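You operate a simulated robot arm through the tools that you are given. There is no shell and no other tool.

You are at the controls of a simulated robot arm. One attempt, no reset.

TASK
Switch the blender off, dial to OFF, lid and jar on the bench. Set down upright: blender jar.
Where things are to end (x, y in the base frame): jar lid within 60 mm of [480, -430]; blender jar within 60 mm of [360, -420].
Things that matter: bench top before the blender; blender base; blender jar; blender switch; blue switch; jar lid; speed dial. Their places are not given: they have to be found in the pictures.

Only the result counts: the job must be done as asked and must still hold three seconds after the hand-in. Knocking over, shifting, dropping, spilling or breaking anything else fails it. Lids that push on must go on centred and level and be pressed home; caps that screw on are set level and turned clockwise until they are tight.

THE ROBOT
A 7-joint arm with a fingered hand, fixed in place. Base frame: the origin is on the floor under the middle of its stand, x ahead of it, y to its left, z up; the work surface is at about z = 850. Units: mm, degrees, N and s.
With the tool pointing down near the work surface it reaches from about 260 to 700 mm from the base axis. Its first joint turns from -166.0 to 166.0 degrees. Payload 4 kg.
Tool frame: the origin (TCP) lies between the finger pads and is the grasp point; the fingertips stand 26 mm ahead of it; z points along the fingers, y is the line along which they close. The gripper opens to 156 mm; its body begins 73 mm behind the TCP. The gripper is a hand of 4 fingers: y runs from the thumb to the fingers, the wrist lies at [0, 0, -239] in the tool frame, and closing takes about 1.5 s.
Orientation is that of the tool frame in the base frame, as a unit quaternion [x, y, z, w]. With the fingers straight down and closing along the base's y, the tool's x points along the base's -x, its y along +y and its z along -z.

THE INTERFACE
- The arm moves only by the tool play_rows. Its argument "targets" is a list of rows, each a list of 7 numbers: the shift along the base's x, y, z in units of 400 mm (1.0 is 400 mm), then the turn, a rotation vector about the base's x, y, z in units of 45 degrees (1.0 is 45 degrees), then the closure, from 0 (fully open) to 1 (shut). In form: [[x, y, z, ax, ay, az, claw], ...]. A call has 1 to 20 rows; each row is the pose to reach, as a shift and turn from the pose commanded when the call began. A call with a number of a shift or a turn outside -1 to 1 is refused whole. A row lasts 0.2 s, in which the tool goes at most 50 mm and 8.6 degrees; a call with a longer step from one row to the next is refused whole, and so is a gripper value outside its range. A pose out of reach is approached as far as the arm can. The call stops where the force on the tool passes 40 N (or 10 N more than at its start, if that is more) or the arm is blocked; 0.2 s more then pass. Each finger travels about 72 mm/s and halts on what it meets, pressing with about 33 N; the grip force reading is that of the motor and also rises with nothing between the fingers. The clock runs only during rows and for 0.2 s after the last one: add rows that repeat a pose to give the fingers time. It gives the time, the measured TCP pose, the force on the tool (base axes), the opening and the grip force at its end, in the units of the frame above (readings bear some noise), with the torque about the TCP (base axes, N m) and any sound that the robot's microphone picked up.
- Cameras (640 x 400 px; columns grow to the right, rows downward): "scene" is fixed at [401, 502.2, 1447.7]; the picture's right is [-1.00, -0.00, 0.00], its down [-0.00, 0.34, -0.94] and it looks along [0.00, -0.94, -0.34] (base axes); focal length 316 px, centre (320, 200). "wrist" rides on the gripper at [58, -58, -91] in the tool frame; the picture's right is [0.71, 0.71, 0.00], its down [-0.53, 0.53, -0.67] and it looks along [-0.47, 0.47, 0.74] (tool axes); focal length 265 px, centre (320, 200).
- snapshot(camera): a new picture of that camera. It takes no simulated time.
- grasp_type(shape): the hand has 4 fingers and takes this shape, open, in about a second: jaw (thumb against the fingers, like two jaws); tri (thumb and two fingers); tip (a fingertip pinch); poke (one finger out to press); point (the index stretched); flat (the hand flat); cup (the hand cupped); fist (a fist). The gripper value then closes the fingers along that shape, each until it touches; the sizes above hold for jaw. It gives what a move gives, with no picture.
- pixel_to_xyz(camera, pixels): for up to 12 pixels [column, row] of the newest picture of that camera ("zoom" is the newest enlarged one), the place [x, y, z] in the base frame of the surface seen there, good to about 2 mm. It takes no simulated time.
- zoom(camera, box): a new picture of the part [left, top, right, bottom] of that camera's present view, enlarged. It takes no simulated time.
- sign_off(): hands the job in; it is judged then, once.

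Unless the task says otherwise, let go and move clear before handing in.

The tools are called after ">>>" by a JSON object that holds its "name" and its "arguments". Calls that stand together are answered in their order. play_rows: Moves the arm, as the interface text tells. Its arguments: {"type":"object","properties":{"targets":{"type":"array","items":{"type":"array","items":{"type":"number"}}}},"required":["targets"]} The other tools are called the same way: grasp_type (shape) gives the hand a shape; snapshot (camera) takes a picture; pixel_to_xyz (camera, pixels) gives the place of the surface under pixels of a picture; zoom (camera, box) takes an enlarged picture of a part of a camera's view; sign_off () hands the job in.

At the start:

```text
clock: 0.0
position: [283.5, -332.4, 1161.2]
tcp_rot: [-0.001, 1.0, -0.001, 0.001]
ft_force: [0.5, -0.2, 1.3]
wrist_torque: [0.0, -0.01, -0.01]
width: 156.1
gripper_force: 0.1
shape: jaw
```

scene: 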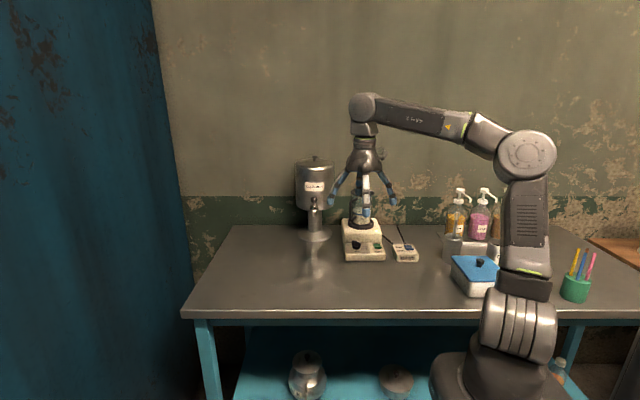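
wrist: 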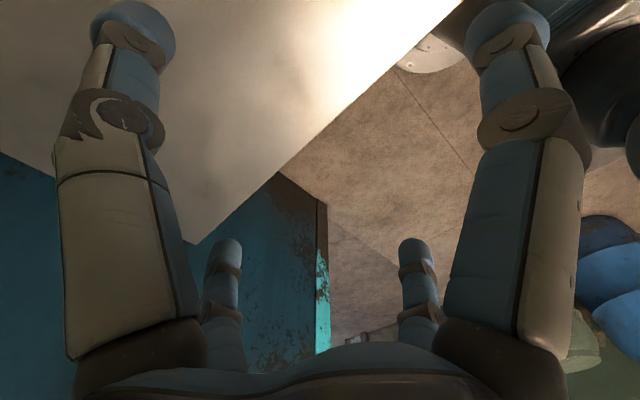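

The scene picture shows the blender around pixel (363, 225), with its jar under the hand and a small box with buttons at (405, 250). I'll zoom in on these to identify the parts.

>>> {"name": "zoom", "arguments": {"camera": "scene", "box": [320, 170, 440, 275]}}

>>> {"name": "snapshot", "arguments": {"camera": "wrist"}}

```text
3.81 times, centred on (380, 222) of scene
```

zoom: 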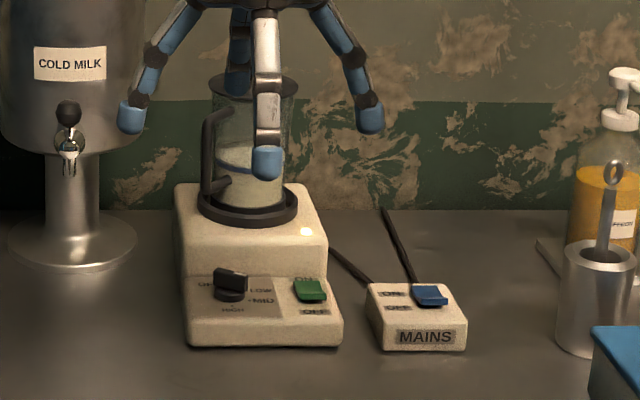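

```text
taken
```

wrist: 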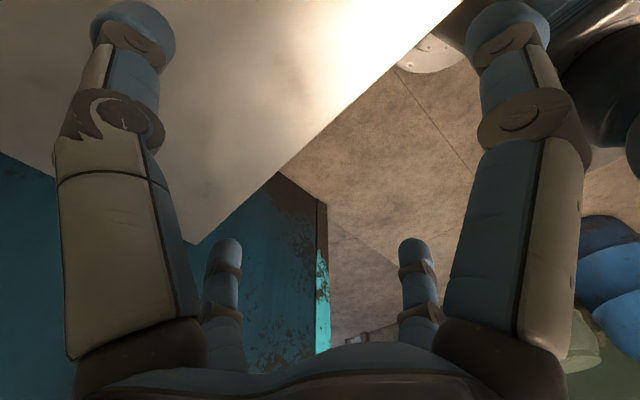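

The zoom shows the dial at (230, 283), the green switch at (310, 290), the blue mains switch at (430, 293) and the jar with lid at (255, 90). I'll read off their places.

>>> {"name": "pixel_to_xyz", "arguments": {"camera": "zoom", "pixels": [[230, 278], [230, 296], [308, 282], [312, 296], [428, 290], [432, 303], [227, 84], [288, 84], [225, 150], [285, 200], [205, 130], [205, 185]]}}

>>> {"name": "pixel_to_xyz", "arguments": {"camera": "zoom", "pixels": [[180, 190], [310, 190], [326, 235], [182, 275], [190, 343], [340, 343], [247, 215], [375, 290], [465, 345], [260, 370], [330, 310], [205, 110]]}}

```text
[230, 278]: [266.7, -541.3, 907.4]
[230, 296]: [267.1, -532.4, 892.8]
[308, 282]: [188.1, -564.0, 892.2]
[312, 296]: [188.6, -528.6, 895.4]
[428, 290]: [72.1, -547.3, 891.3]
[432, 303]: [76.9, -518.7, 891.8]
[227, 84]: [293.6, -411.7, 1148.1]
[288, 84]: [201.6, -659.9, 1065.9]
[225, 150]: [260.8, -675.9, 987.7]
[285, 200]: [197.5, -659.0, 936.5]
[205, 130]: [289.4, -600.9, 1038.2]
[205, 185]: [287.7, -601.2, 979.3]
```

```text
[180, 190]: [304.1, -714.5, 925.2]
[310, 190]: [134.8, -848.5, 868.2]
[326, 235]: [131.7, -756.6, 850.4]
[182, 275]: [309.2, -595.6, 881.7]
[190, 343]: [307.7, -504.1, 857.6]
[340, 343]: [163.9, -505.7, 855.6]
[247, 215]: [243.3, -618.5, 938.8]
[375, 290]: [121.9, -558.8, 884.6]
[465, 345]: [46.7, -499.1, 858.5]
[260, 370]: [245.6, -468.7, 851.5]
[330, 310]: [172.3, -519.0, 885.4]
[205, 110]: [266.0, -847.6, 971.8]
```

The blender sits around x 240, y -650, and the hand blocks the view of it. I'll move the hand to the side (+x, +y) for a clear picture.

>>> {"name": "play_rows", "arguments": {"targets": [[0.1, 0.0, 0, 0, 0, 0, 0], [0.2, 0.0, 0, 0, 0, 0, 0], [0.3, 0.0, 0, 0, 0, 0, 0], [0.4, 0.0, 0, 0, 0, 0, 0], [0.5, 0.0, 0, 0, 0, 0, 0], [0.6, 0.0, 0, 0, 0, 0, 0], [0.6, 0.0, 0, 0, 0, 0, 0]]}}

>>> {"name": "snapshot", "arguments": {"camera": "scene"}}

>>> {"name": "zoom", "arguments": {"camera": "scene", "box": [330, 180, 430, 270]}}

>>> {"name": "snapshot", "arguments": {"camera": "wrist"}}

```text
clock: 1.6
position: [501.0, -323.3, 1154.4]
tcp_rot: [0.0, 1.0, -0.001, 0.001]
ft_force: [-0.6, -0.1, 0.5]
wrist_torque: [0.02, -0.01, -0.03]
width: 155.4
gripper_force: 0.1
shape: jaw
out of reach, approached as far as the arm can: row 6, 7
```

```text
taken
```

scene: 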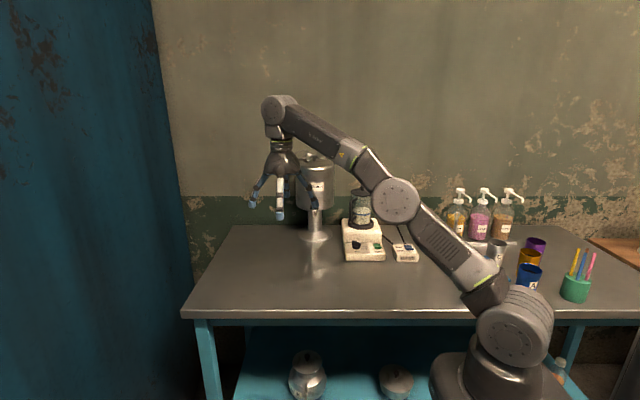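

```text
4.44 times, centred on (380, 225) of scene
```

zoom: 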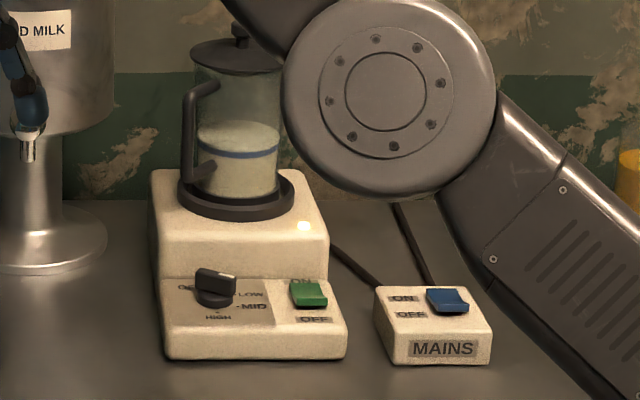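

```text
taken
```

wrist: 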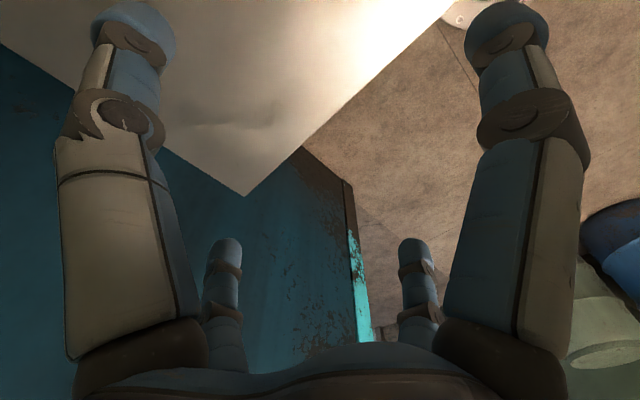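

Now the jar with its knobbed lid (zoom 240, 35), the green switch (308, 293) and the dial (215, 288) are visible. I'll zoom closer for details and take coordinates.

>>> {"name": "pixel_to_xyz", "arguments": {"camera": "zoom", "pixels": [[240, 32], [240, 43], [195, 48], [240, 60], [215, 65], [270, 65], [187, 120], [190, 165], [205, 85], [208, 165], [235, 185], [235, 212]]}}

>>> {"name": "zoom", "arguments": {"camera": "scene", "box": [362, 236, 410, 264]}}

>>> {"name": "zoom", "arguments": {"camera": "scene", "box": [362, 180, 400, 204]}}

>>> {"name": "zoom", "arguments": {"camera": "scene", "box": [364, 236, 392, 258]}}

```text
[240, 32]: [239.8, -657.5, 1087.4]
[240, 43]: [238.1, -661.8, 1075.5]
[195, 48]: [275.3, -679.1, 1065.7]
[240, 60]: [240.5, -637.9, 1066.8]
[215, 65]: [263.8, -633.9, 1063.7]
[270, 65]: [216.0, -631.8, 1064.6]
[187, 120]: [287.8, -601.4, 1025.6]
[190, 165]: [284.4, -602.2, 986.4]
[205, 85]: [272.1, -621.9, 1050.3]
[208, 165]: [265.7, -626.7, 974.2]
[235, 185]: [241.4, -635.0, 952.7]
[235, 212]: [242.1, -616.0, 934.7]
```

```text
13.33 times, centred on (386, 250) of scene
```

zoom: 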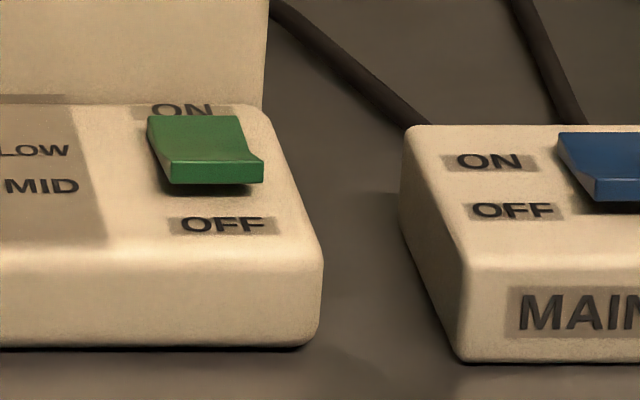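

```text
16.00 times, centred on (381, 192) of scene
```

zoom: 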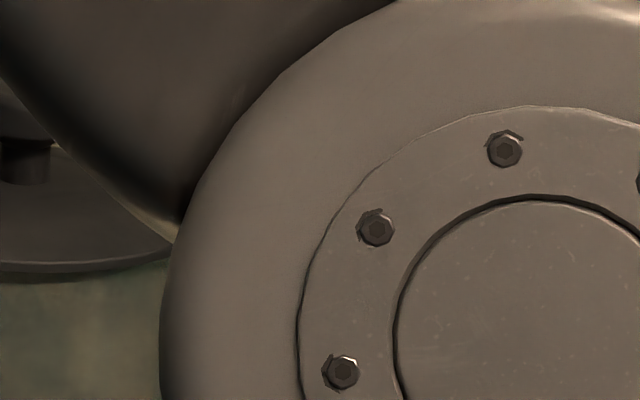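

```text
16.00 times, centred on (378, 247) of scene
```

zoom: 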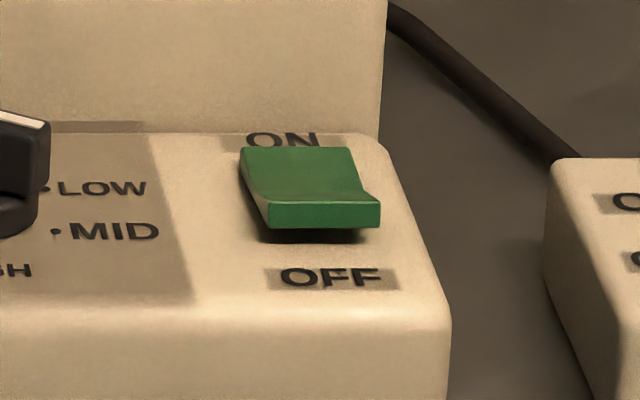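

The rocker's front (OFF) edge at (325, 215) stands raised, so the blender is ON; pressing the front edge switches it off. Let me look at the dial closely.

>>> {"name": "pixel_to_xyz", "arguments": {"camera": "zoom", "pixels": [[245, 155], [345, 155], [265, 200], [370, 200], [320, 215], [300, 175], [310, 205], [330, 280], [350, 210], [270, 235]]}}

>>> {"name": "zoom", "arguments": {"camera": "scene", "box": [352, 234, 384, 258]}}

```text
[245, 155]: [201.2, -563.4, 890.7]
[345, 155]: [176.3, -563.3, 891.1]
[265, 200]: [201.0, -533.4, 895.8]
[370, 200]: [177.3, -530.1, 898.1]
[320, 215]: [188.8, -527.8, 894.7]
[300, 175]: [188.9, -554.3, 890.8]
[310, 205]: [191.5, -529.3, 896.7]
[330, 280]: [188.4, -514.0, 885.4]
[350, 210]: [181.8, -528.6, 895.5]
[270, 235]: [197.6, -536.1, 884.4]
```

```text
16.00 times, centred on (368, 246) of scene
```

zoom: 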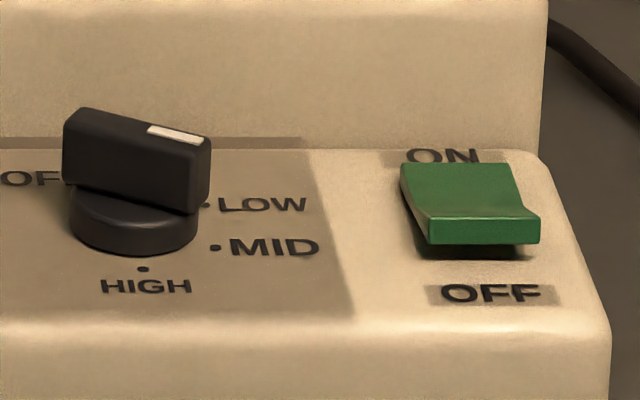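

The dial's white pointer mark is at its right end (175, 135), toward LOW/MID, with OFF at the left. I'll get the coordinates of the dial's bar and marks.

>>> {"name": "pixel_to_xyz", "arguments": {"camera": "zoom", "pixels": [[206, 205], [215, 247], [143, 268], [30, 180], [64, 180], [80, 112], [205, 142], [155, 131], [198, 138], [70, 118], [135, 250], [208, 150]]}}

>>> {"name": "zoom", "arguments": {"camera": "scene", "box": [344, 238, 372, 256]}}

```text
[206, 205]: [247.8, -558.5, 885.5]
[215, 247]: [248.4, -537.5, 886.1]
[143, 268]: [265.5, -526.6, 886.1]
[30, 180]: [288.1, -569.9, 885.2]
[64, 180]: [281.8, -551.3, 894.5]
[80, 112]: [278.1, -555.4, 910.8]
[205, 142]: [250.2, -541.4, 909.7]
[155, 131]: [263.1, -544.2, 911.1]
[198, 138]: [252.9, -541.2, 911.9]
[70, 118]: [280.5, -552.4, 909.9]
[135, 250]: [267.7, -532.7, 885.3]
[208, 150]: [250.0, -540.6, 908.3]
```

```text
16.00 times, centred on (358, 247) of scene
```

zoom: 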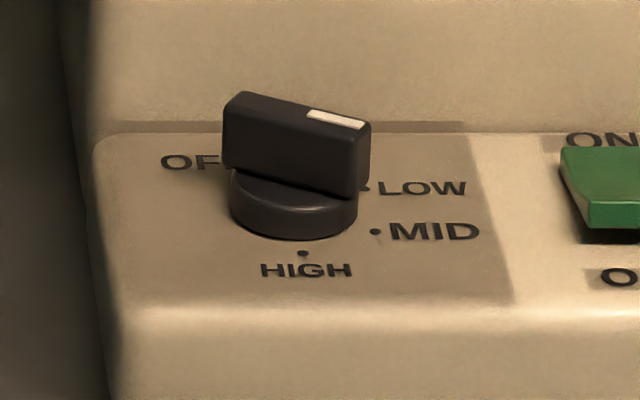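

The dial's bar points about at MID, and OFF lies back-left, so it must turn counter-clockwise seen from above. Before planning grasps, I'll look closely at the hand's finger layout and the milk dispenser nearby.

>>> {"name": "zoom", "arguments": {"camera": "scene", "box": [230, 120, 350, 250]}}

>>> {"name": "pixel_to_xyz", "arguments": {"camera": "scene", "pixels": [[315, 165], [330, 180], [300, 180], [315, 237], [327, 235], [303, 235], [320, 215], [332, 273], [297, 273], [315, 155], [252, 205], [280, 214]]}}

```text
3.08 times, centred on (290, 185) of scene
```

zoom: 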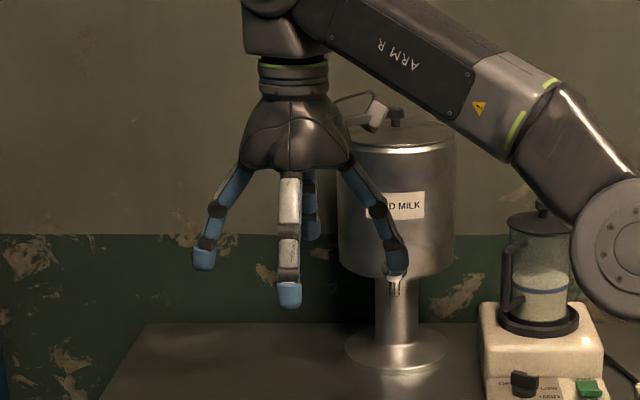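

```text
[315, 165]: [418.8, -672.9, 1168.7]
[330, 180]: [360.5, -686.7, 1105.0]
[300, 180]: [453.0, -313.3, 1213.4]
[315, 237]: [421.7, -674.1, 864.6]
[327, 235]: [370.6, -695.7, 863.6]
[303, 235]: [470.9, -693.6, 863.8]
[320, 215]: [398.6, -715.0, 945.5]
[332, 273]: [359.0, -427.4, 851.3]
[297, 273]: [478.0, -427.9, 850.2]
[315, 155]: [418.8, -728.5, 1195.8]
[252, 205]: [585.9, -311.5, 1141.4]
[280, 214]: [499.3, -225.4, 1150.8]
```

The hand has four fingers set around the palm (tips at (205,260), (288,295), (397,270), (315,230) in the zoom). I'll test how the shapes close in free air to plan the grasps.

>>> {"name": "play_rows", "arguments": {"targets": [[0, 0, 0, 0, 0, 0, 0.5], [0, 0, 0, 0, 0, 0, 0.5], [0, 0, 0, 0, 0, 0, 0.5], [0, 0, 0, 0, 0, 0, 0.5], [0, 0, 0, 0, 0, 0, 0.5]]}}

>>> {"name": "zoom", "arguments": {"camera": "scene", "box": [230, 120, 350, 250]}}

>>> {"name": "snapshot", "arguments": {"camera": "wrist"}}

>>> {"name": "play_rows", "arguments": {"targets": [[0, 0, 0, 0, 0, 0, 1], [0, 0, 0, 0, 0, 0, 1], [0, 0, 0, 0, 0, 0, 1], [0, 0, 0, 0, 0, 0, 1], [0, 0, 0, 0, 0, 0, 1]]}}

>>> {"name": "zoom", "arguments": {"camera": "scene", "box": [230, 120, 350, 250]}}

>>> {"name": "snapshot", "arguments": {"camera": "wrist"}}

```text
clock: 2.8
position: [501.4, -322.9, 1153.9]
tcp_rot: [0.0, 1.0, -0.001, 0.001]
ft_force: [-0.6, 0.3, -0.6]
wrist_torque: [0.03, 0.0, -0.01]
width: 78.6
gripper_force: 0.1
shape: jaw
```

```text
3.08 times, centred on (290, 185) of scene
```

zoom: 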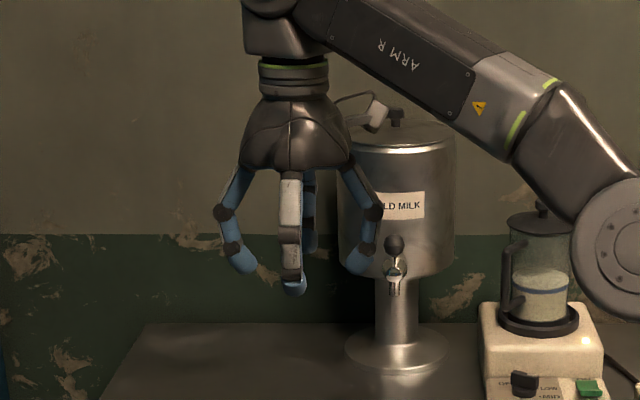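

```text
taken
```

wrist: 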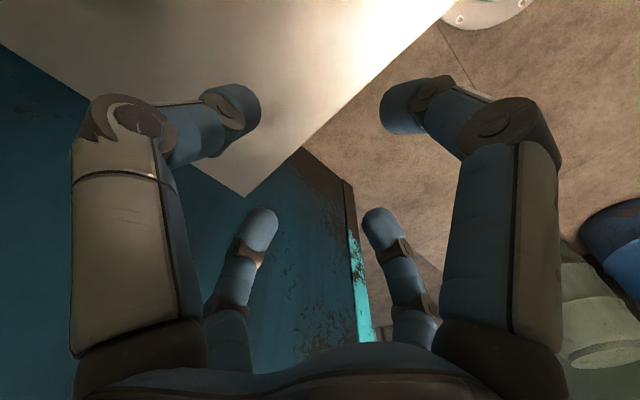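

```text
clock: 4.0
position: [501.0, -324.7, 1154.8]
tcp_rot: [0.0, 1.0, 0.0, 0.001]
ft_force: [-1.1, 0.4, 0.2]
wrist_torque: [-0.01, 0.01, -0.02]
width: 0.2
gripper_force: 32.8
shape: jaw
```

```text
3.08 times, centred on (290, 185) of scene
```

zoom: 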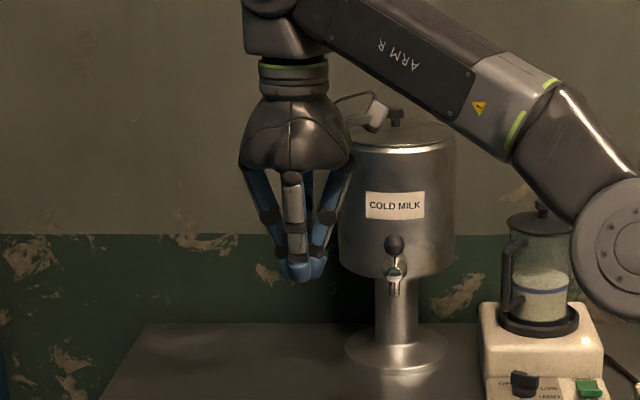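

```text
taken
```

wrist: 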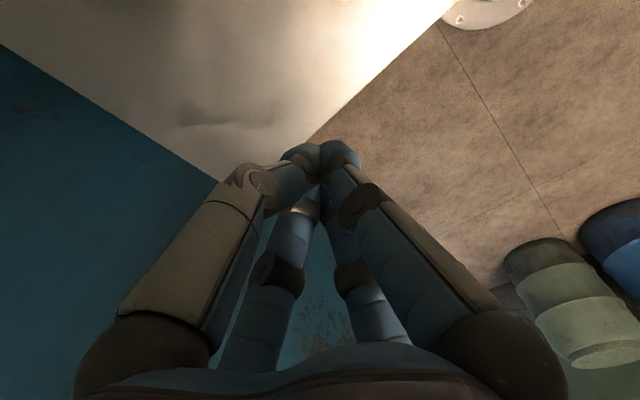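

In jaw all four fingers converge to the centre. Now I'll look at the poke and tip shapes.

>>> {"name": "grasp_type", "arguments": {"shape": "poke"}}

>>> {"name": "zoom", "arguments": {"camera": "scene", "box": [230, 120, 350, 250]}}

>>> {"name": "snapshot", "arguments": {"camera": "wrist"}}

>>> {"name": "grasp_type", "arguments": {"shape": "tip"}}

>>> {"name": "zoom", "arguments": {"camera": "scene", "box": [230, 120, 350, 250]}}

>>> {"name": "snapshot", "arguments": {"camera": "wrist"}}

>>> {"name": "grasp_type", "arguments": {"shape": "tri"}}

>>> {"name": "zoom", "arguments": {"camera": "scene", "box": [230, 120, 350, 250]}}

>>> {"name": "snapshot", "arguments": {"camera": "wrist"}}

```text
clock: 4.9
position: [501.5, -325.0, 1154.4]
tcp_rot: [0.001, 1.0, -0.002, 0.001]
ft_force: [0.4, 0.5, 0.5]
wrist_torque: [0.0, 0.03, 0.0]
width: 0.0
gripper_force: 0.0
shape: poke
```

```text
3.08 times, centred on (290, 185) of scene
```

zoom: 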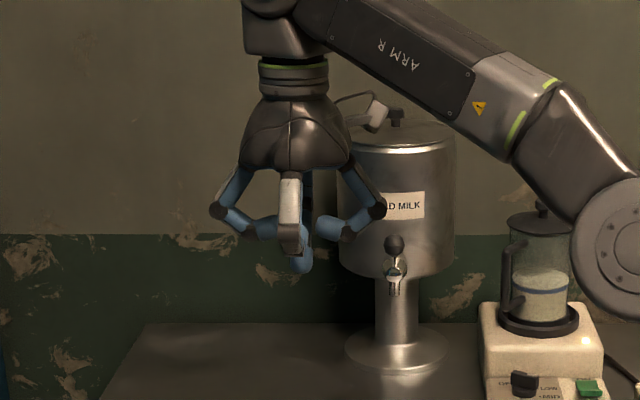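

```text
taken
```

wrist: 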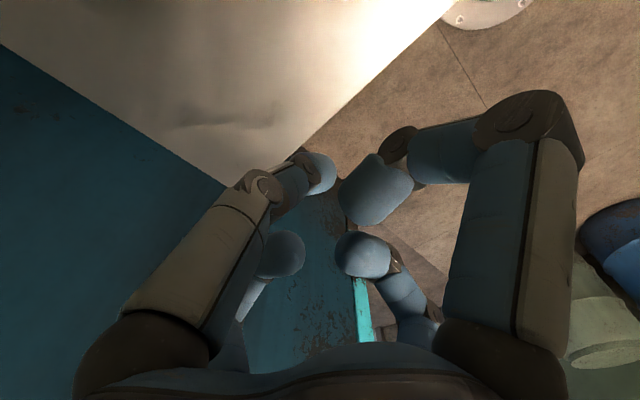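

```text
clock: 5.8
position: [500.6, -325.4, 1154.5]
tcp_rot: [0.001, 1.0, -0.001, 0.001]
ft_force: [-0.4, -0.2, 1.5]
wrist_torque: [-0.02, 0.02, -0.01]
width: 155.9
gripper_force: 0.1
shape: tip
```

```text
3.08 times, centred on (290, 185) of scene
```

zoom: 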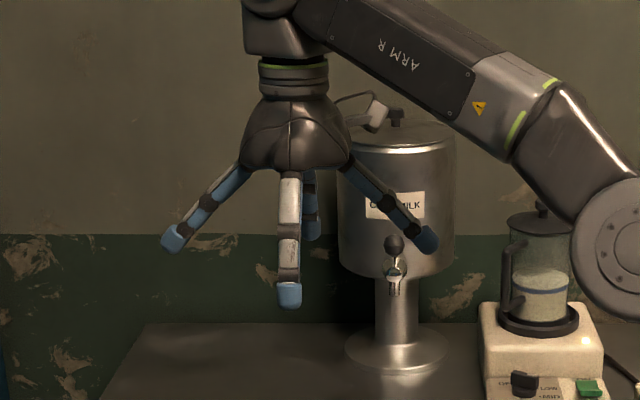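

```text
taken
```

wrist: 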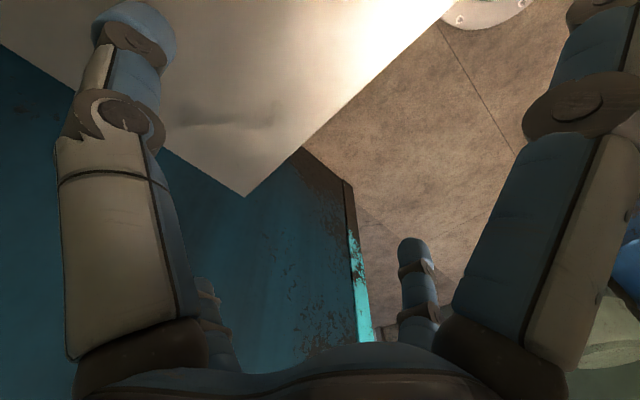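

```text
clock: 6.7
position: [501.2, -323.5, 1154.1]
tcp_rot: [-0.001, 1.0, -0.001, 0.001]
ft_force: [0.3, 0.0, -0.5]
wrist_torque: [0.02, 0.01, 0.0]
width: 155.8
gripper_force: 0.1
shape: tri
```

```text
3.08 times, centred on (290, 185) of scene
```

zoom: 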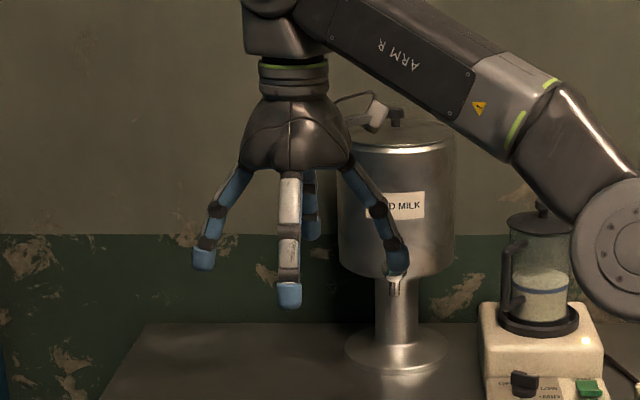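

```text
taken
```

wrist: 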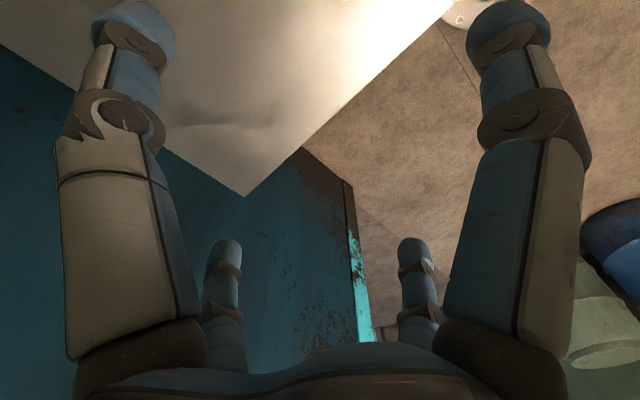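

Poke stretches the thumb-side finger while the others curl. I'll take the poke shape again and measure its tip position relative to the TCP.

>>> {"name": "grasp_type", "arguments": {"shape": "poke"}}

>>> {"name": "play_rows", "arguments": {"targets": [[0, 0, 0, 0, 0, 0, 0], [0, 0, 0, 0, 0, 0, 0]]}}

>>> {"name": "zoom", "arguments": {"camera": "scene", "box": [262, 170, 310, 220]}}

>>> {"name": "snapshot", "arguments": {"camera": "wrist"}}

>>> {"name": "pixel_to_xyz", "arguments": {"camera": "wrist", "pixels": [[320, 165], [330, 175], [310, 175], [322, 190], [290, 245], [360, 200], [360, 240], [300, 180]]}}

```text
clock: 7.6
position: [501.1, -324.7, 1154.4]
tcp_rot: [0.0, 1.0, -0.001, 0.001]
ft_force: [0.7, -0.9, 0.1]
wrist_torque: [0.0, -0.01, 0.0]
width: 0.0
gripper_force: 0.0
shape: poke
```

```text
clock: 8.2
position: [501.2, -323.7, 1155.1]
tcp_rot: [-0.001, 1.0, -0.001, 0.001]
ft_force: [0.5, -0.6, -0.1]
wrist_torque: [0.0, -0.03, 0.01]
width: 0.0
gripper_force: 0.0
shape: poke
```

```text
8.00 times, centred on (286, 195) of scene
```

zoom: 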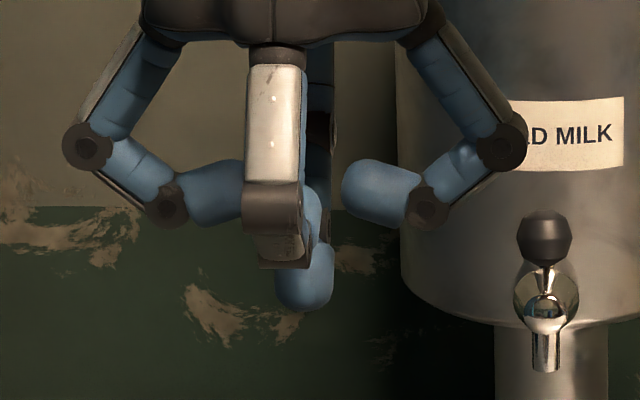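

```text
taken
```

wrist: 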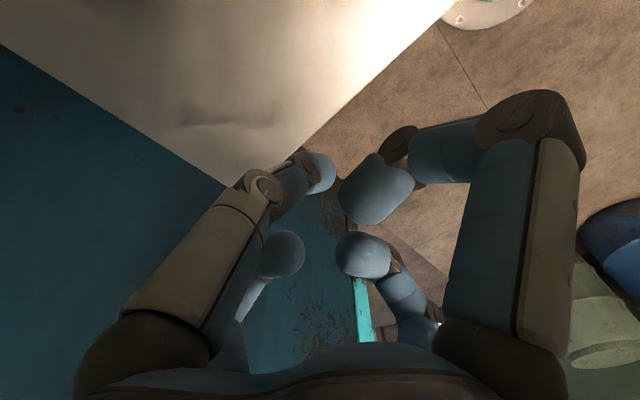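

```text
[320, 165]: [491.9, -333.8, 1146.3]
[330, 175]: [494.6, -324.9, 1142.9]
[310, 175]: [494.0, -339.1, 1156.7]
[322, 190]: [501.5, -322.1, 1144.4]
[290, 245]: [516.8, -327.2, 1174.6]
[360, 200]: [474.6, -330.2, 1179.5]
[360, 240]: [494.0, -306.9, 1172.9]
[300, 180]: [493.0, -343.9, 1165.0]
```

The poke fingertip sits at about the TCP's x,y and roughly 30 mm below it. I'll carry the hand over to above the green rocker's front edge (189, -530), staying at z ≈ 1000.

>>> {"name": "play_rows", "arguments": {"targets": [[-0.078, -0.0516, -0.03, 0, 0, 0, 0], [-0.156, -0.1032, -0.06, 0, 0, 0, 0], [-0.234, -0.1548, -0.09, 0, 0, 0, 0], [-0.312, -0.2064, -0.12, 0, 0, 0, 0], [-0.39, -0.258, -0.16, 0, 0, 0, 0], [-0.468, -0.3096, -0.2, 0, 0, 0, 0], [-0.546, -0.3612, -0.25, 0, 0, 0, 0], [-0.624, -0.4128, -0.3, 0, 0, 0, 0], [-0.702, -0.4644, -0.35, 0, 0, 0, 0], [-0.78, -0.516, -0.3875, 0, 0, 0, 0], [-0.78, -0.516, -0.3875, 0, 0, 0, 0]]}}

>>> {"name": "snapshot", "arguments": {"camera": "scene"}}

>>> {"name": "zoom", "arguments": {"camera": "scene", "box": [330, 180, 430, 270]}}

>>> {"name": "snapshot", "arguments": {"camera": "wrist"}}

```text
clock: 10.6
position: [188.6, -530.5, 999.2]
tcp_rot: [0.0, 1.0, -0.002, 0.0]
ft_force: [0.3, 0.5, -0.3]
wrist_torque: [0.01, -0.02, 0.04]
width: 0.0
gripper_force: 0.1
shape: poke
```

```text
taken
```

scene: 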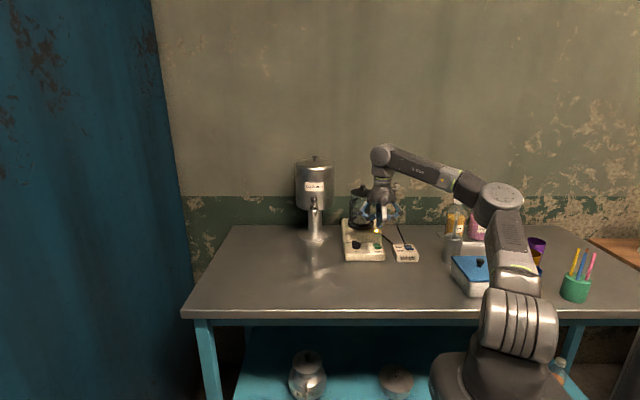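

```text
4.44 times, centred on (380, 225) of scene
```

zoom: 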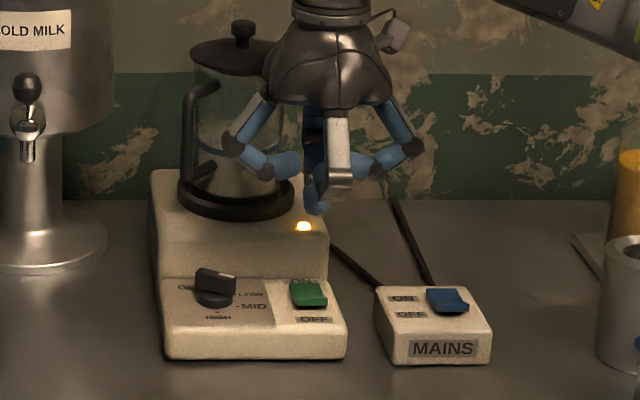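

```text
taken
```

wrist: 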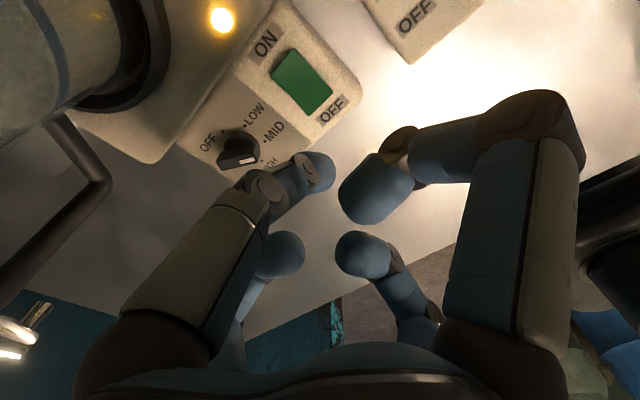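

The wrist view shows the dial from above at (238, 150) with OFF at (208, 142) and the lamp lit at (222, 18). I'll zoom in there and measure the marks before pressing.

>>> {"name": "zoom", "arguments": {"camera": "wrist", "box": [180, 80, 340, 180]}}

>>> {"name": "pixel_to_xyz", "arguments": {"camera": "zoom", "pixels": [[168, 205], [250, 165], [330, 240], [330, 318], [245, 325], [300, 318], [180, 310], [230, 260], [410, 50], [590, 60], [500, 130], [440, 40]]}}

```text
4.00 times, centred on (260, 130) of wrist
```

zoom: 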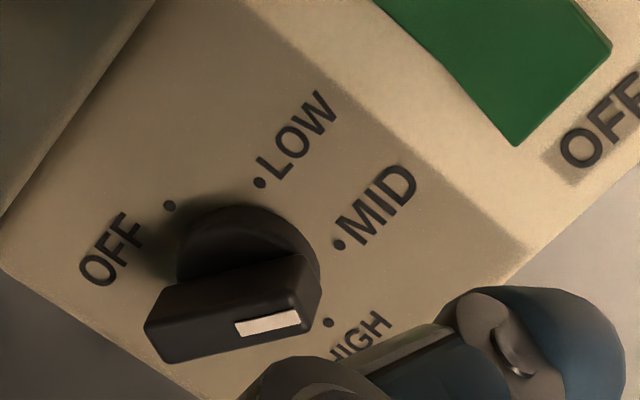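

```text
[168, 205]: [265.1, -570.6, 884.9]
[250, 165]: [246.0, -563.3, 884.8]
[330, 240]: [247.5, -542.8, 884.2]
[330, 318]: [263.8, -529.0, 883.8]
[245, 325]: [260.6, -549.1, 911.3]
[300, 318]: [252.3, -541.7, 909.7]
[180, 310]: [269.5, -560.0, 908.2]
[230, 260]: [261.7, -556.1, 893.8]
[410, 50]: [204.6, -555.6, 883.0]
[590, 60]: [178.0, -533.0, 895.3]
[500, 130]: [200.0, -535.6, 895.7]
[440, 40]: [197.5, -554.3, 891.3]
```

OFF's dot is at (265, -571) straight behind the dial centre (265, -550), with LOW, MID and HIGH at 60° steps, so the dial needs about 120° counter-clockwise. First I'll press the green rocker's front edge with the fingertip, descending slowly.

>>> {"name": "play_rows", "arguments": {"targets": [[0, -0.003, -0.05, 0, 0, 0, 0], [0, -0.005, -0.1, 0, 0, 0, 0], [0, -0.005, -0.14, 0, 0, 0, 0], [0, -0.005, -0.15, 0, 0, 0, 0], [0, -0.005, -0.16, 0, 0, 0, 0], [0, -0.005, -0.17, 0, 0, 0, 0], [0, -0.005, -0.18, 0, 0, 0, 0], [0, -0.005, -0.19, 0, 0, 0, 0], [0, -0.005, -0.2, 0, 0, 0, 0]]}}

>>> {"name": "zoom", "arguments": {"camera": "scene", "box": [340, 200, 420, 265]}}

>>> {"name": "snapshot", "arguments": {"camera": "wrist"}}

```text
clock: 12.6
position: [189.2, -532.1, 919.4]
tcp_rot: [0.0, 1.0, 0.0, 0.0]
ft_force: [0.4, 0.3, -0.5]
wrist_torque: [0.0, -0.01, 0.0]
width: 0.3
gripper_force: 0.0
shape: poke
```

```text
6.15 times, centred on (380, 232) of scene
```

zoom: 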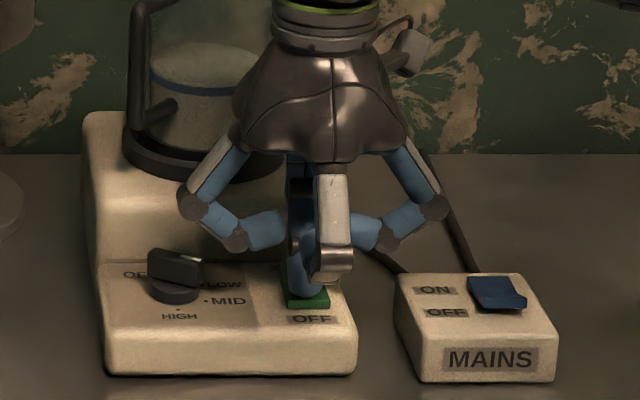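

```text
taken
```

wrist: 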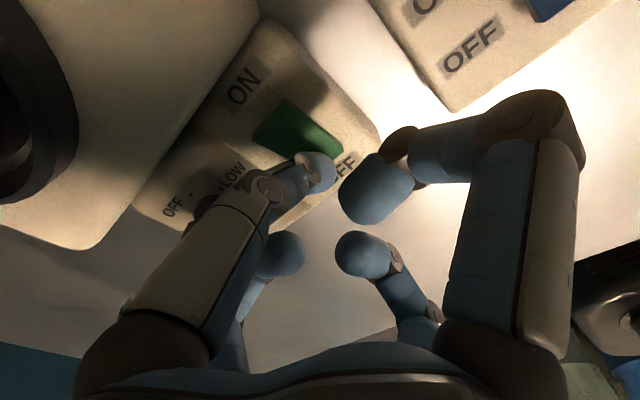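

No force yet at TCP z = 919; the fingertip hovers just at the rocker (zoom 305, 290). I'll continue down in small steps.

>>> {"name": "play_rows", "arguments": {"targets": [[0, 0, -0.005, 0, 0, 0, 0], [0, 0, -0.01, 0, 0, 0, 0], [0, 0, -0.015, 0, 0, 0, 0], [0, 0, -0.02, 0, 0, 0, 0], [0, 0, -0.025, 0, 0, 0, 0], [0, 0, -0.03, 0, 0, 0, 0]]}}

>>> {"name": "zoom", "arguments": {"camera": "scene", "box": [340, 200, 420, 265]}}

```text
clock: 14.0
position: [189.1, -530.4, 907.7]
tcp_rot: [-0.001, 1.0, 0.0, 0.002]
ft_force: [-1.1, 15.8, 27.8]
wrist_torque: [0.29, -0.01, 0.0]
width: 0.0
gripper_force: 0.1
shape: poke
```

```text
6.15 times, centred on (380, 232) of scene
```

zoom: 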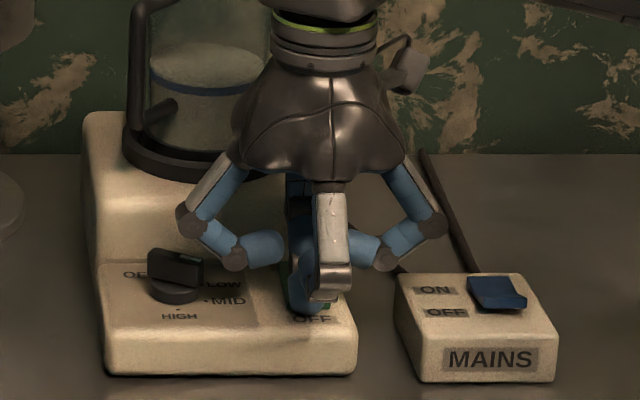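

The force reads 28 N up and 16 N along +y, so the rocker has been pushed hard. I'll lift and look at the rocker and lamp.

>>> {"name": "play_rows", "arguments": {"targets": [[0, 0, 0.02, 0, 0, 0, 0], [0, 0, 0.05, 0, 0, 0, 0], [0, 0, 0.1, 0, 0, 0, 0], [0, 0, 0.2, 0, 0, 0, 0], [0, 0.05, 0.28, 0, 0, 0, 0], [0, 0.1, 0.3, 0, 0, 0, 0]]}}

>>> {"name": "zoom", "arguments": {"camera": "scene", "box": [340, 200, 420, 265]}}

>>> {"name": "snapshot", "arguments": {"camera": "wrist"}}

>>> {"name": "zoom", "arguments": {"camera": "scene", "box": [352, 234, 392, 260]}}

```text
clock: 15.4
position: [187.0, -492.3, 1027.7]
tcp_rot: [0.001, 1.0, 0.0, 0.001]
ft_force: [-0.1, 0.0, 0.0]
wrist_torque: [0.02, -0.02, -0.01]
width: 0.1
gripper_force: 0.1
shape: poke
```

```text
6.15 times, centred on (380, 232) of scene
```

zoom: 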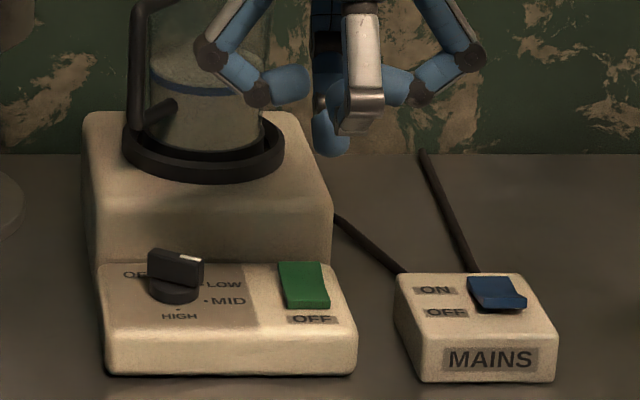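

```text
taken
```

wrist: 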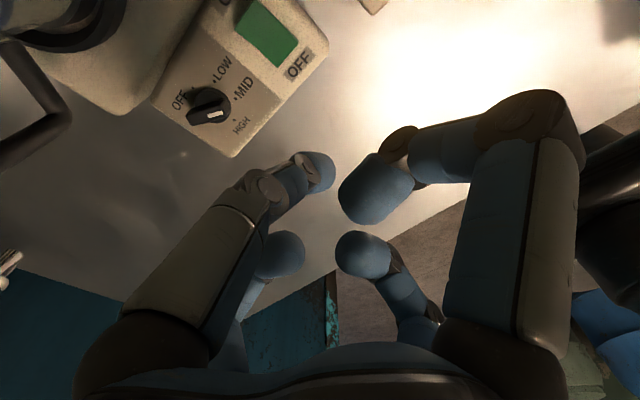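

```text
15.38 times, centred on (372, 247) of scene
```

zoom: 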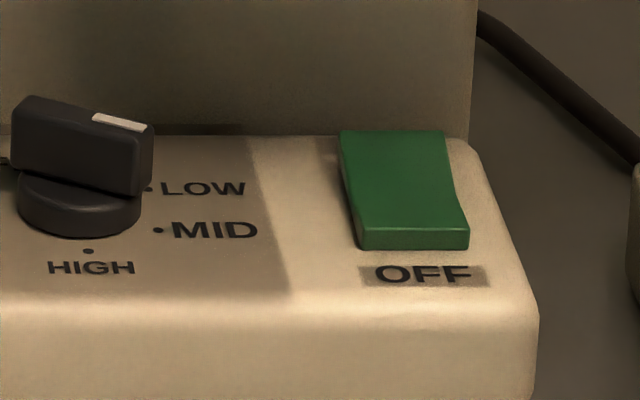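

The rocker's front (OFF) edge is now down and the lamp is out, so the blender is switched off. Next comes the lid, since the jar stands too close for a straight hand at the dial. I'll measure the knob, lid and jar.

>>> {"name": "zoom", "arguments": {"camera": "scene", "box": [345, 180, 385, 205]}}

>>> {"name": "pixel_to_xyz", "arguments": {"camera": "zoom", "pixels": [[130, 90], [320, 90], [200, 60], [250, 60], [225, 50], [225, 90], [225, 120], [225, 140], [225, 160], [130, 100], [90, 160], [225, 65]]}}

>>> {"name": "zoom", "arguments": {"camera": "scene", "box": [340, 180, 400, 240]}}

```text
16.00 times, centred on (365, 192) of scene
```

zoom: 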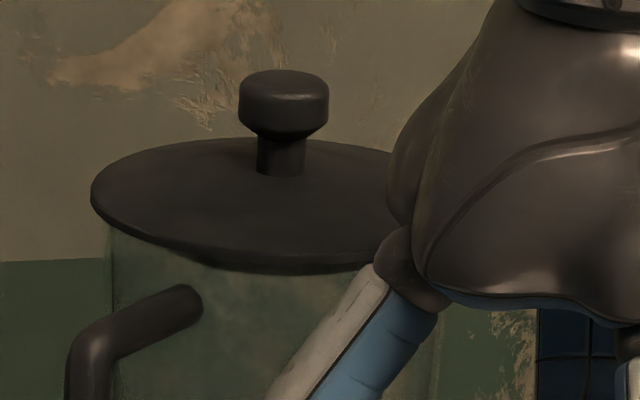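

```text
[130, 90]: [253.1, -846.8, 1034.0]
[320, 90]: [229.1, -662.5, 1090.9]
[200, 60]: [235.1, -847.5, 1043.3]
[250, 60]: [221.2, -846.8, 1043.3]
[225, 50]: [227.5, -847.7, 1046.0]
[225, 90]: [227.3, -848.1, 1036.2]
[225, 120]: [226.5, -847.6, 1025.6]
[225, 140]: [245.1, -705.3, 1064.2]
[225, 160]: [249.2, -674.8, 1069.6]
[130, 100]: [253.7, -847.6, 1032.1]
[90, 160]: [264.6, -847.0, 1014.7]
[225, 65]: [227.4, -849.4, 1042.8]
```

```text
6.67 times, centred on (370, 210) of scene
```

zoom: 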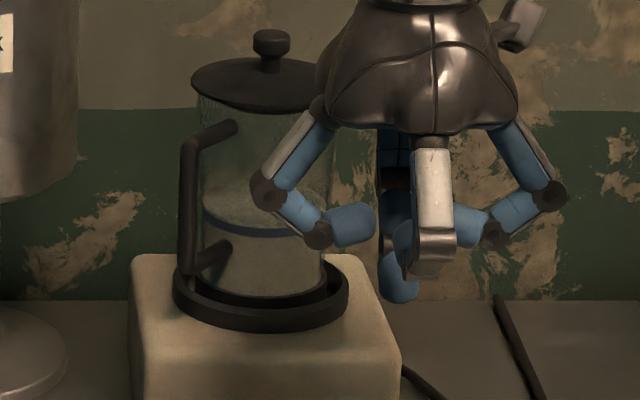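

The knob is a mushroom shape: head spanning (240–328, 70–135) and stem (258–305, 140–175) in the 16x zoom. I'll measure it there.

>>> {"name": "zoom", "arguments": {"camera": "scene", "box": [345, 180, 385, 205]}}

>>> {"name": "pixel_to_xyz", "arguments": {"camera": "zoom", "pixels": [[243, 100], [325, 100], [284, 80], [284, 105], [284, 130], [282, 150], [282, 172], [95, 195], [282, 200], [282, 262], [282, 255], [240, 140]]}}

>>> {"name": "zoom", "arguments": {"camera": "scene", "box": [345, 195, 385, 235]}}

>>> {"name": "pixel_to_xyz", "arguments": {"camera": "zoom", "pixels": [[110, 100], [75, 130], [78, 250], [95, 270], [130, 285], [230, 130], [240, 260], [230, 290], [90, 320], [220, 320], [320, 300], [220, 300]]}}

```text
16.00 times, centred on (365, 192) of scene
```

zoom: 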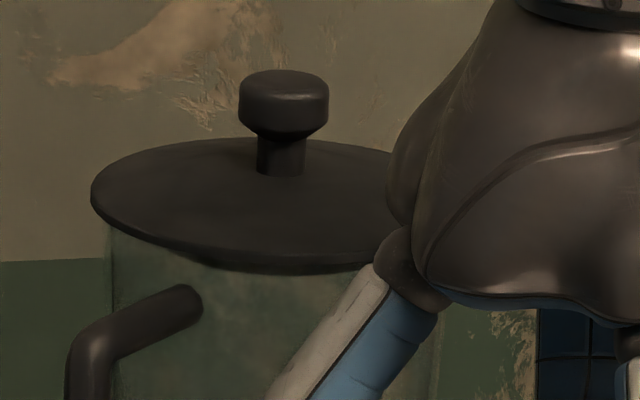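

```text
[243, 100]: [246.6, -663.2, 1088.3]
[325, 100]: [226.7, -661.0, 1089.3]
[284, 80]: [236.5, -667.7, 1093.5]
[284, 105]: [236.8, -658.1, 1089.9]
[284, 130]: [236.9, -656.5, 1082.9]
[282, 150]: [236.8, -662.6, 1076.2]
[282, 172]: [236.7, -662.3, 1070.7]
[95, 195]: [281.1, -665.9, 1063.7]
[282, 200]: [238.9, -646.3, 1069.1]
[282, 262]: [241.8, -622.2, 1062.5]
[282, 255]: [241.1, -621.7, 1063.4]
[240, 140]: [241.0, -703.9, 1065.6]
```

```text
10.00 times, centred on (365, 215) of scene
```

zoom: 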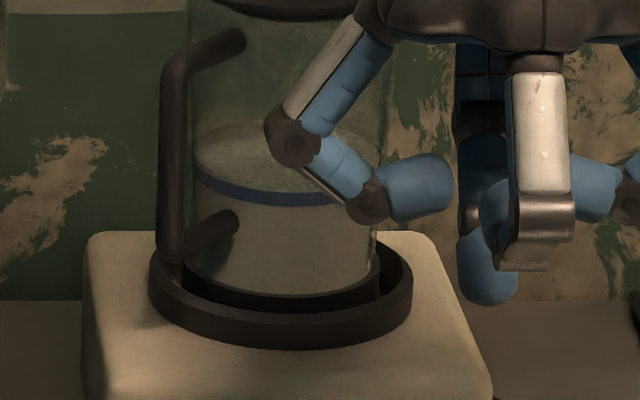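

```text
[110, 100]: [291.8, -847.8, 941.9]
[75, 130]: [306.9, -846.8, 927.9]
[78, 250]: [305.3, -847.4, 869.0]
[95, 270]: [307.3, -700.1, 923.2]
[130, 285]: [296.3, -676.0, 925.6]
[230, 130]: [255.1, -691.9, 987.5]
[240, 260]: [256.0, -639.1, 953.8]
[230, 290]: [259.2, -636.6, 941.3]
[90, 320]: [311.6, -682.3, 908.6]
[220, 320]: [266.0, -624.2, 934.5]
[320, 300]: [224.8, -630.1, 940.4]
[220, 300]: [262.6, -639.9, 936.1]
```

The knob head is centred at about (237, -667), z 1081–1094 and 21 mm wide; the lid has radius ~45. The jar axis is 708 mm out, so I'll tilt the hand outward by 25°. First I'll rise, back off a bit, and take the jaw shape.

>>> {"name": "play_rows", "arguments": {"targets": [[0, 0.0, 0.1, 0, 0, 0, 0], [0, 0.0, 0.2, 0, 0, 0, 0], [0.03, -0.0, 0.28, 0, 0, 0, 0], [0.06, -0.05, 0.3, 0, 0, 0, 0], [0.06, -0.05, 0.3, 0, 0, 0, 0]]}}

>>> {"name": "grasp_type", "arguments": {"shape": "jaw"}}

>>> {"name": "play_rows", "arguments": {"targets": [[0, 0, 0, 0, 0, -0.18, 0.2], [0, 0, 0, 0, 0, -0.36, 0.4], [0, 0, 0, 0, 0, -0.54, 0.6], [0, 0, 0, 0, 0, -0.5644, 0.7], [0, 0, 0, 0, 0, -0.5644, 0.7], [0, 0, 0, 0, 0, -0.5644, 0.7], [0, 0, 0, 0, 0, -0.5644, 0.7]]}}

```text
clock: 16.6
position: [213.1, -510.7, 1148.3]
tcp_rot: [0.0, 1.0, 0.0, 0.001]
ft_force: [-0.1, -0.3, -0.5]
wrist_torque: [0.0, 0.01, 0.0]
width: 0.0
gripper_force: 0.0
shape: poke
```

```text
clock: 17.5
position: [213.4, -512.5, 1146.7]
tcp_rot: [0.0, 1.0, 0.0, 0.0]
ft_force: [0.2, -0.2, 0.0]
wrist_torque: [-0.02, -0.04, 0.0]
width: 156.2
gripper_force: 0.1
shape: jaw
```

```text
clock: 19.1
position: [213.2, -512.3, 1147.1]
tcp_rot: [0.22, 0.975, 0.0, 0.001]
ft_force: [-0.5, -0.1, 0.5]
wrist_torque: [0.01, 0.0, -0.01]
width: 47.3
gripper_force: 0.2
shape: jaw
```

The yaw is done and the opening is 47 mm. Now I'll tilt the tool 25° outward about the axis (-0.942, -0.335, 0).

>>> {"name": "play_rows", "arguments": {"targets": [[0, 0, 0, -0.174, -0.062, 0, 0.7], [0, 0, 0, -0.349, -0.124, 0, 0.7], [0, 0, 0, -0.5233, -0.1861, 0, 0.7], [0, 0, 0, -0.5233, -0.1861, 0, 0.7]]}}

>>> {"name": "zoom", "arguments": {"camera": "scene", "box": [330, 120, 430, 250]}}

>>> {"name": "snapshot", "arguments": {"camera": "wrist"}}

```text
clock: 20.1
position: [212.1, -512.3, 1148.0]
tcp_rot: [0.215, 0.952, -0.184, 0.117]
ft_force: [0.2, 0.1, 0.6]
wrist_torque: [0.04, 0.0, 0.01]
width: 47.3
gripper_force: 0.2
shape: jaw
```

```text
3.08 times, centred on (380, 185) of scene
```

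zoom: 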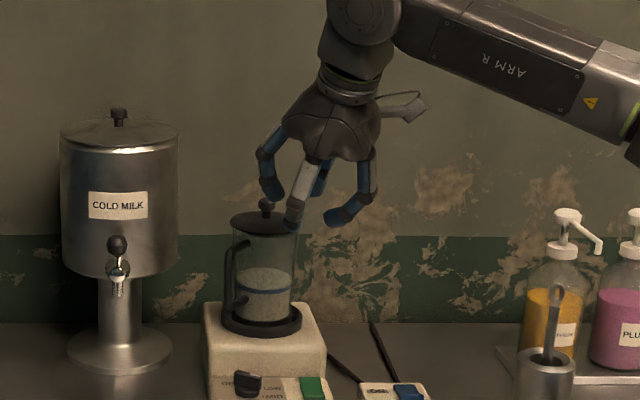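

```text
taken
```

wrist: 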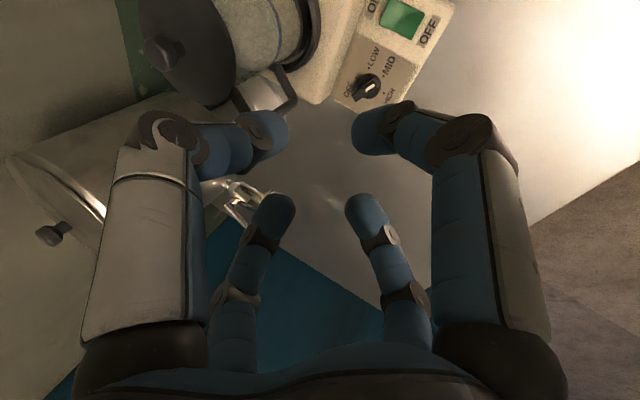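

The tilt is right (tool z ≈ (0.14, -0.40, -0.905)). The knob shows in the wrist view near (165, 50); I'll cross-check its location.

>>> {"name": "zoom", "arguments": {"camera": "wrist", "box": [120, 0, 320, 120]}}

>>> {"name": "pixel_to_xyz", "arguments": {"camera": "zoom", "pixels": [[80, 165], [105, 150], [125, 160], [150, 140], [100, 190], [110, 100], [370, 160], [360, 60], [500, 250], [440, 340], [530, 350], [180, 140]]}}

```text
3.20 times, centred on (220, 60) of wrist
```

zoom: 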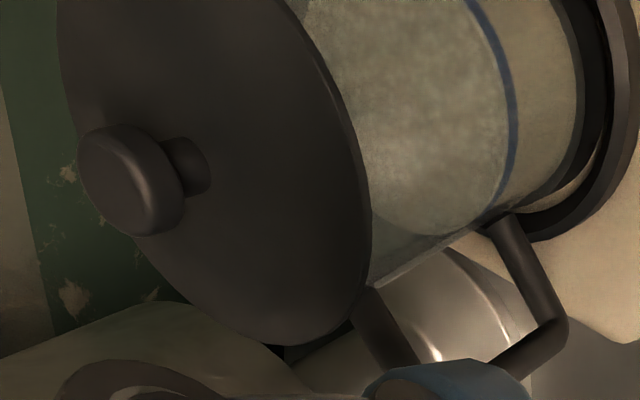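

```text
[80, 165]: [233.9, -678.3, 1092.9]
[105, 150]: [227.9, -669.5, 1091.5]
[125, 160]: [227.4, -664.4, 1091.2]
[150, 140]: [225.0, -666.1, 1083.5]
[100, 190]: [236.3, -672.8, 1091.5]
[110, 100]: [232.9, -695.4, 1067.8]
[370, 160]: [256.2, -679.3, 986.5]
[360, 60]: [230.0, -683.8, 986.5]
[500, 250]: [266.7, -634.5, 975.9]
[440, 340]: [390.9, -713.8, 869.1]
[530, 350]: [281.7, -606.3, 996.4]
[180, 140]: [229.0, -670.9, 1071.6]
```

Both cameras agree on the knob centre (~(236.5, -667.5, 1087)). I'll move to a point 60 mm back along the tool axis from the grasp pose.

>>> {"name": "play_rows", "arguments": {"targets": [[0.0083, -0.0775, 0.00625, 0, 0, 0, 0.7], [0.0166, -0.155, 0.0125, 0, 0, 0, 0.7], [0.0249, -0.2325, 0.01875, 0, 0, 0, 0.7], [0.0332, -0.31, 0.025, 0, 0, 0, 0.7], [0.0332, -0.31, 0.025, 0, 0, 0, 0.7]]}}

>>> {"name": "zoom", "arguments": {"camera": "scene", "box": [330, 130, 410, 220]}}

>>> {"name": "snapshot", "arguments": {"camera": "wrist"}}

```text
clock: 21.3
position: [225.5, -637.7, 1155.6]
tcp_rot: [0.215, 0.952, -0.184, 0.115]
ft_force: [-0.2, 0.5, 0.6]
wrist_torque: [0.01, 0.01, 0.0]
width: 46.9
gripper_force: 0.1
shape: jaw
```

```text
4.44 times, centred on (370, 175) of scene
```

zoom: 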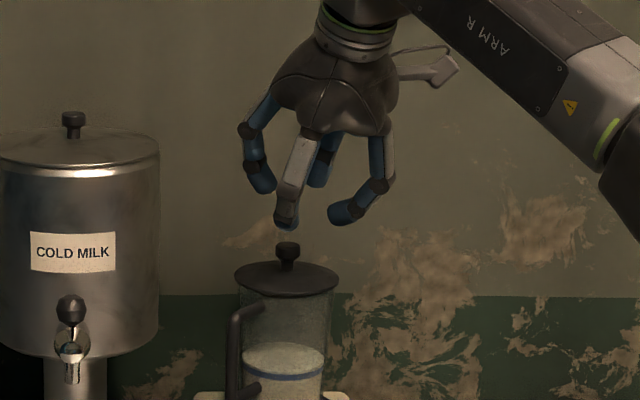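

```text
taken
```

wrist: 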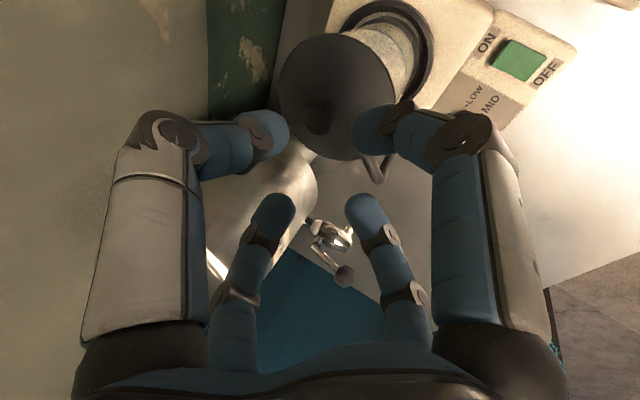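

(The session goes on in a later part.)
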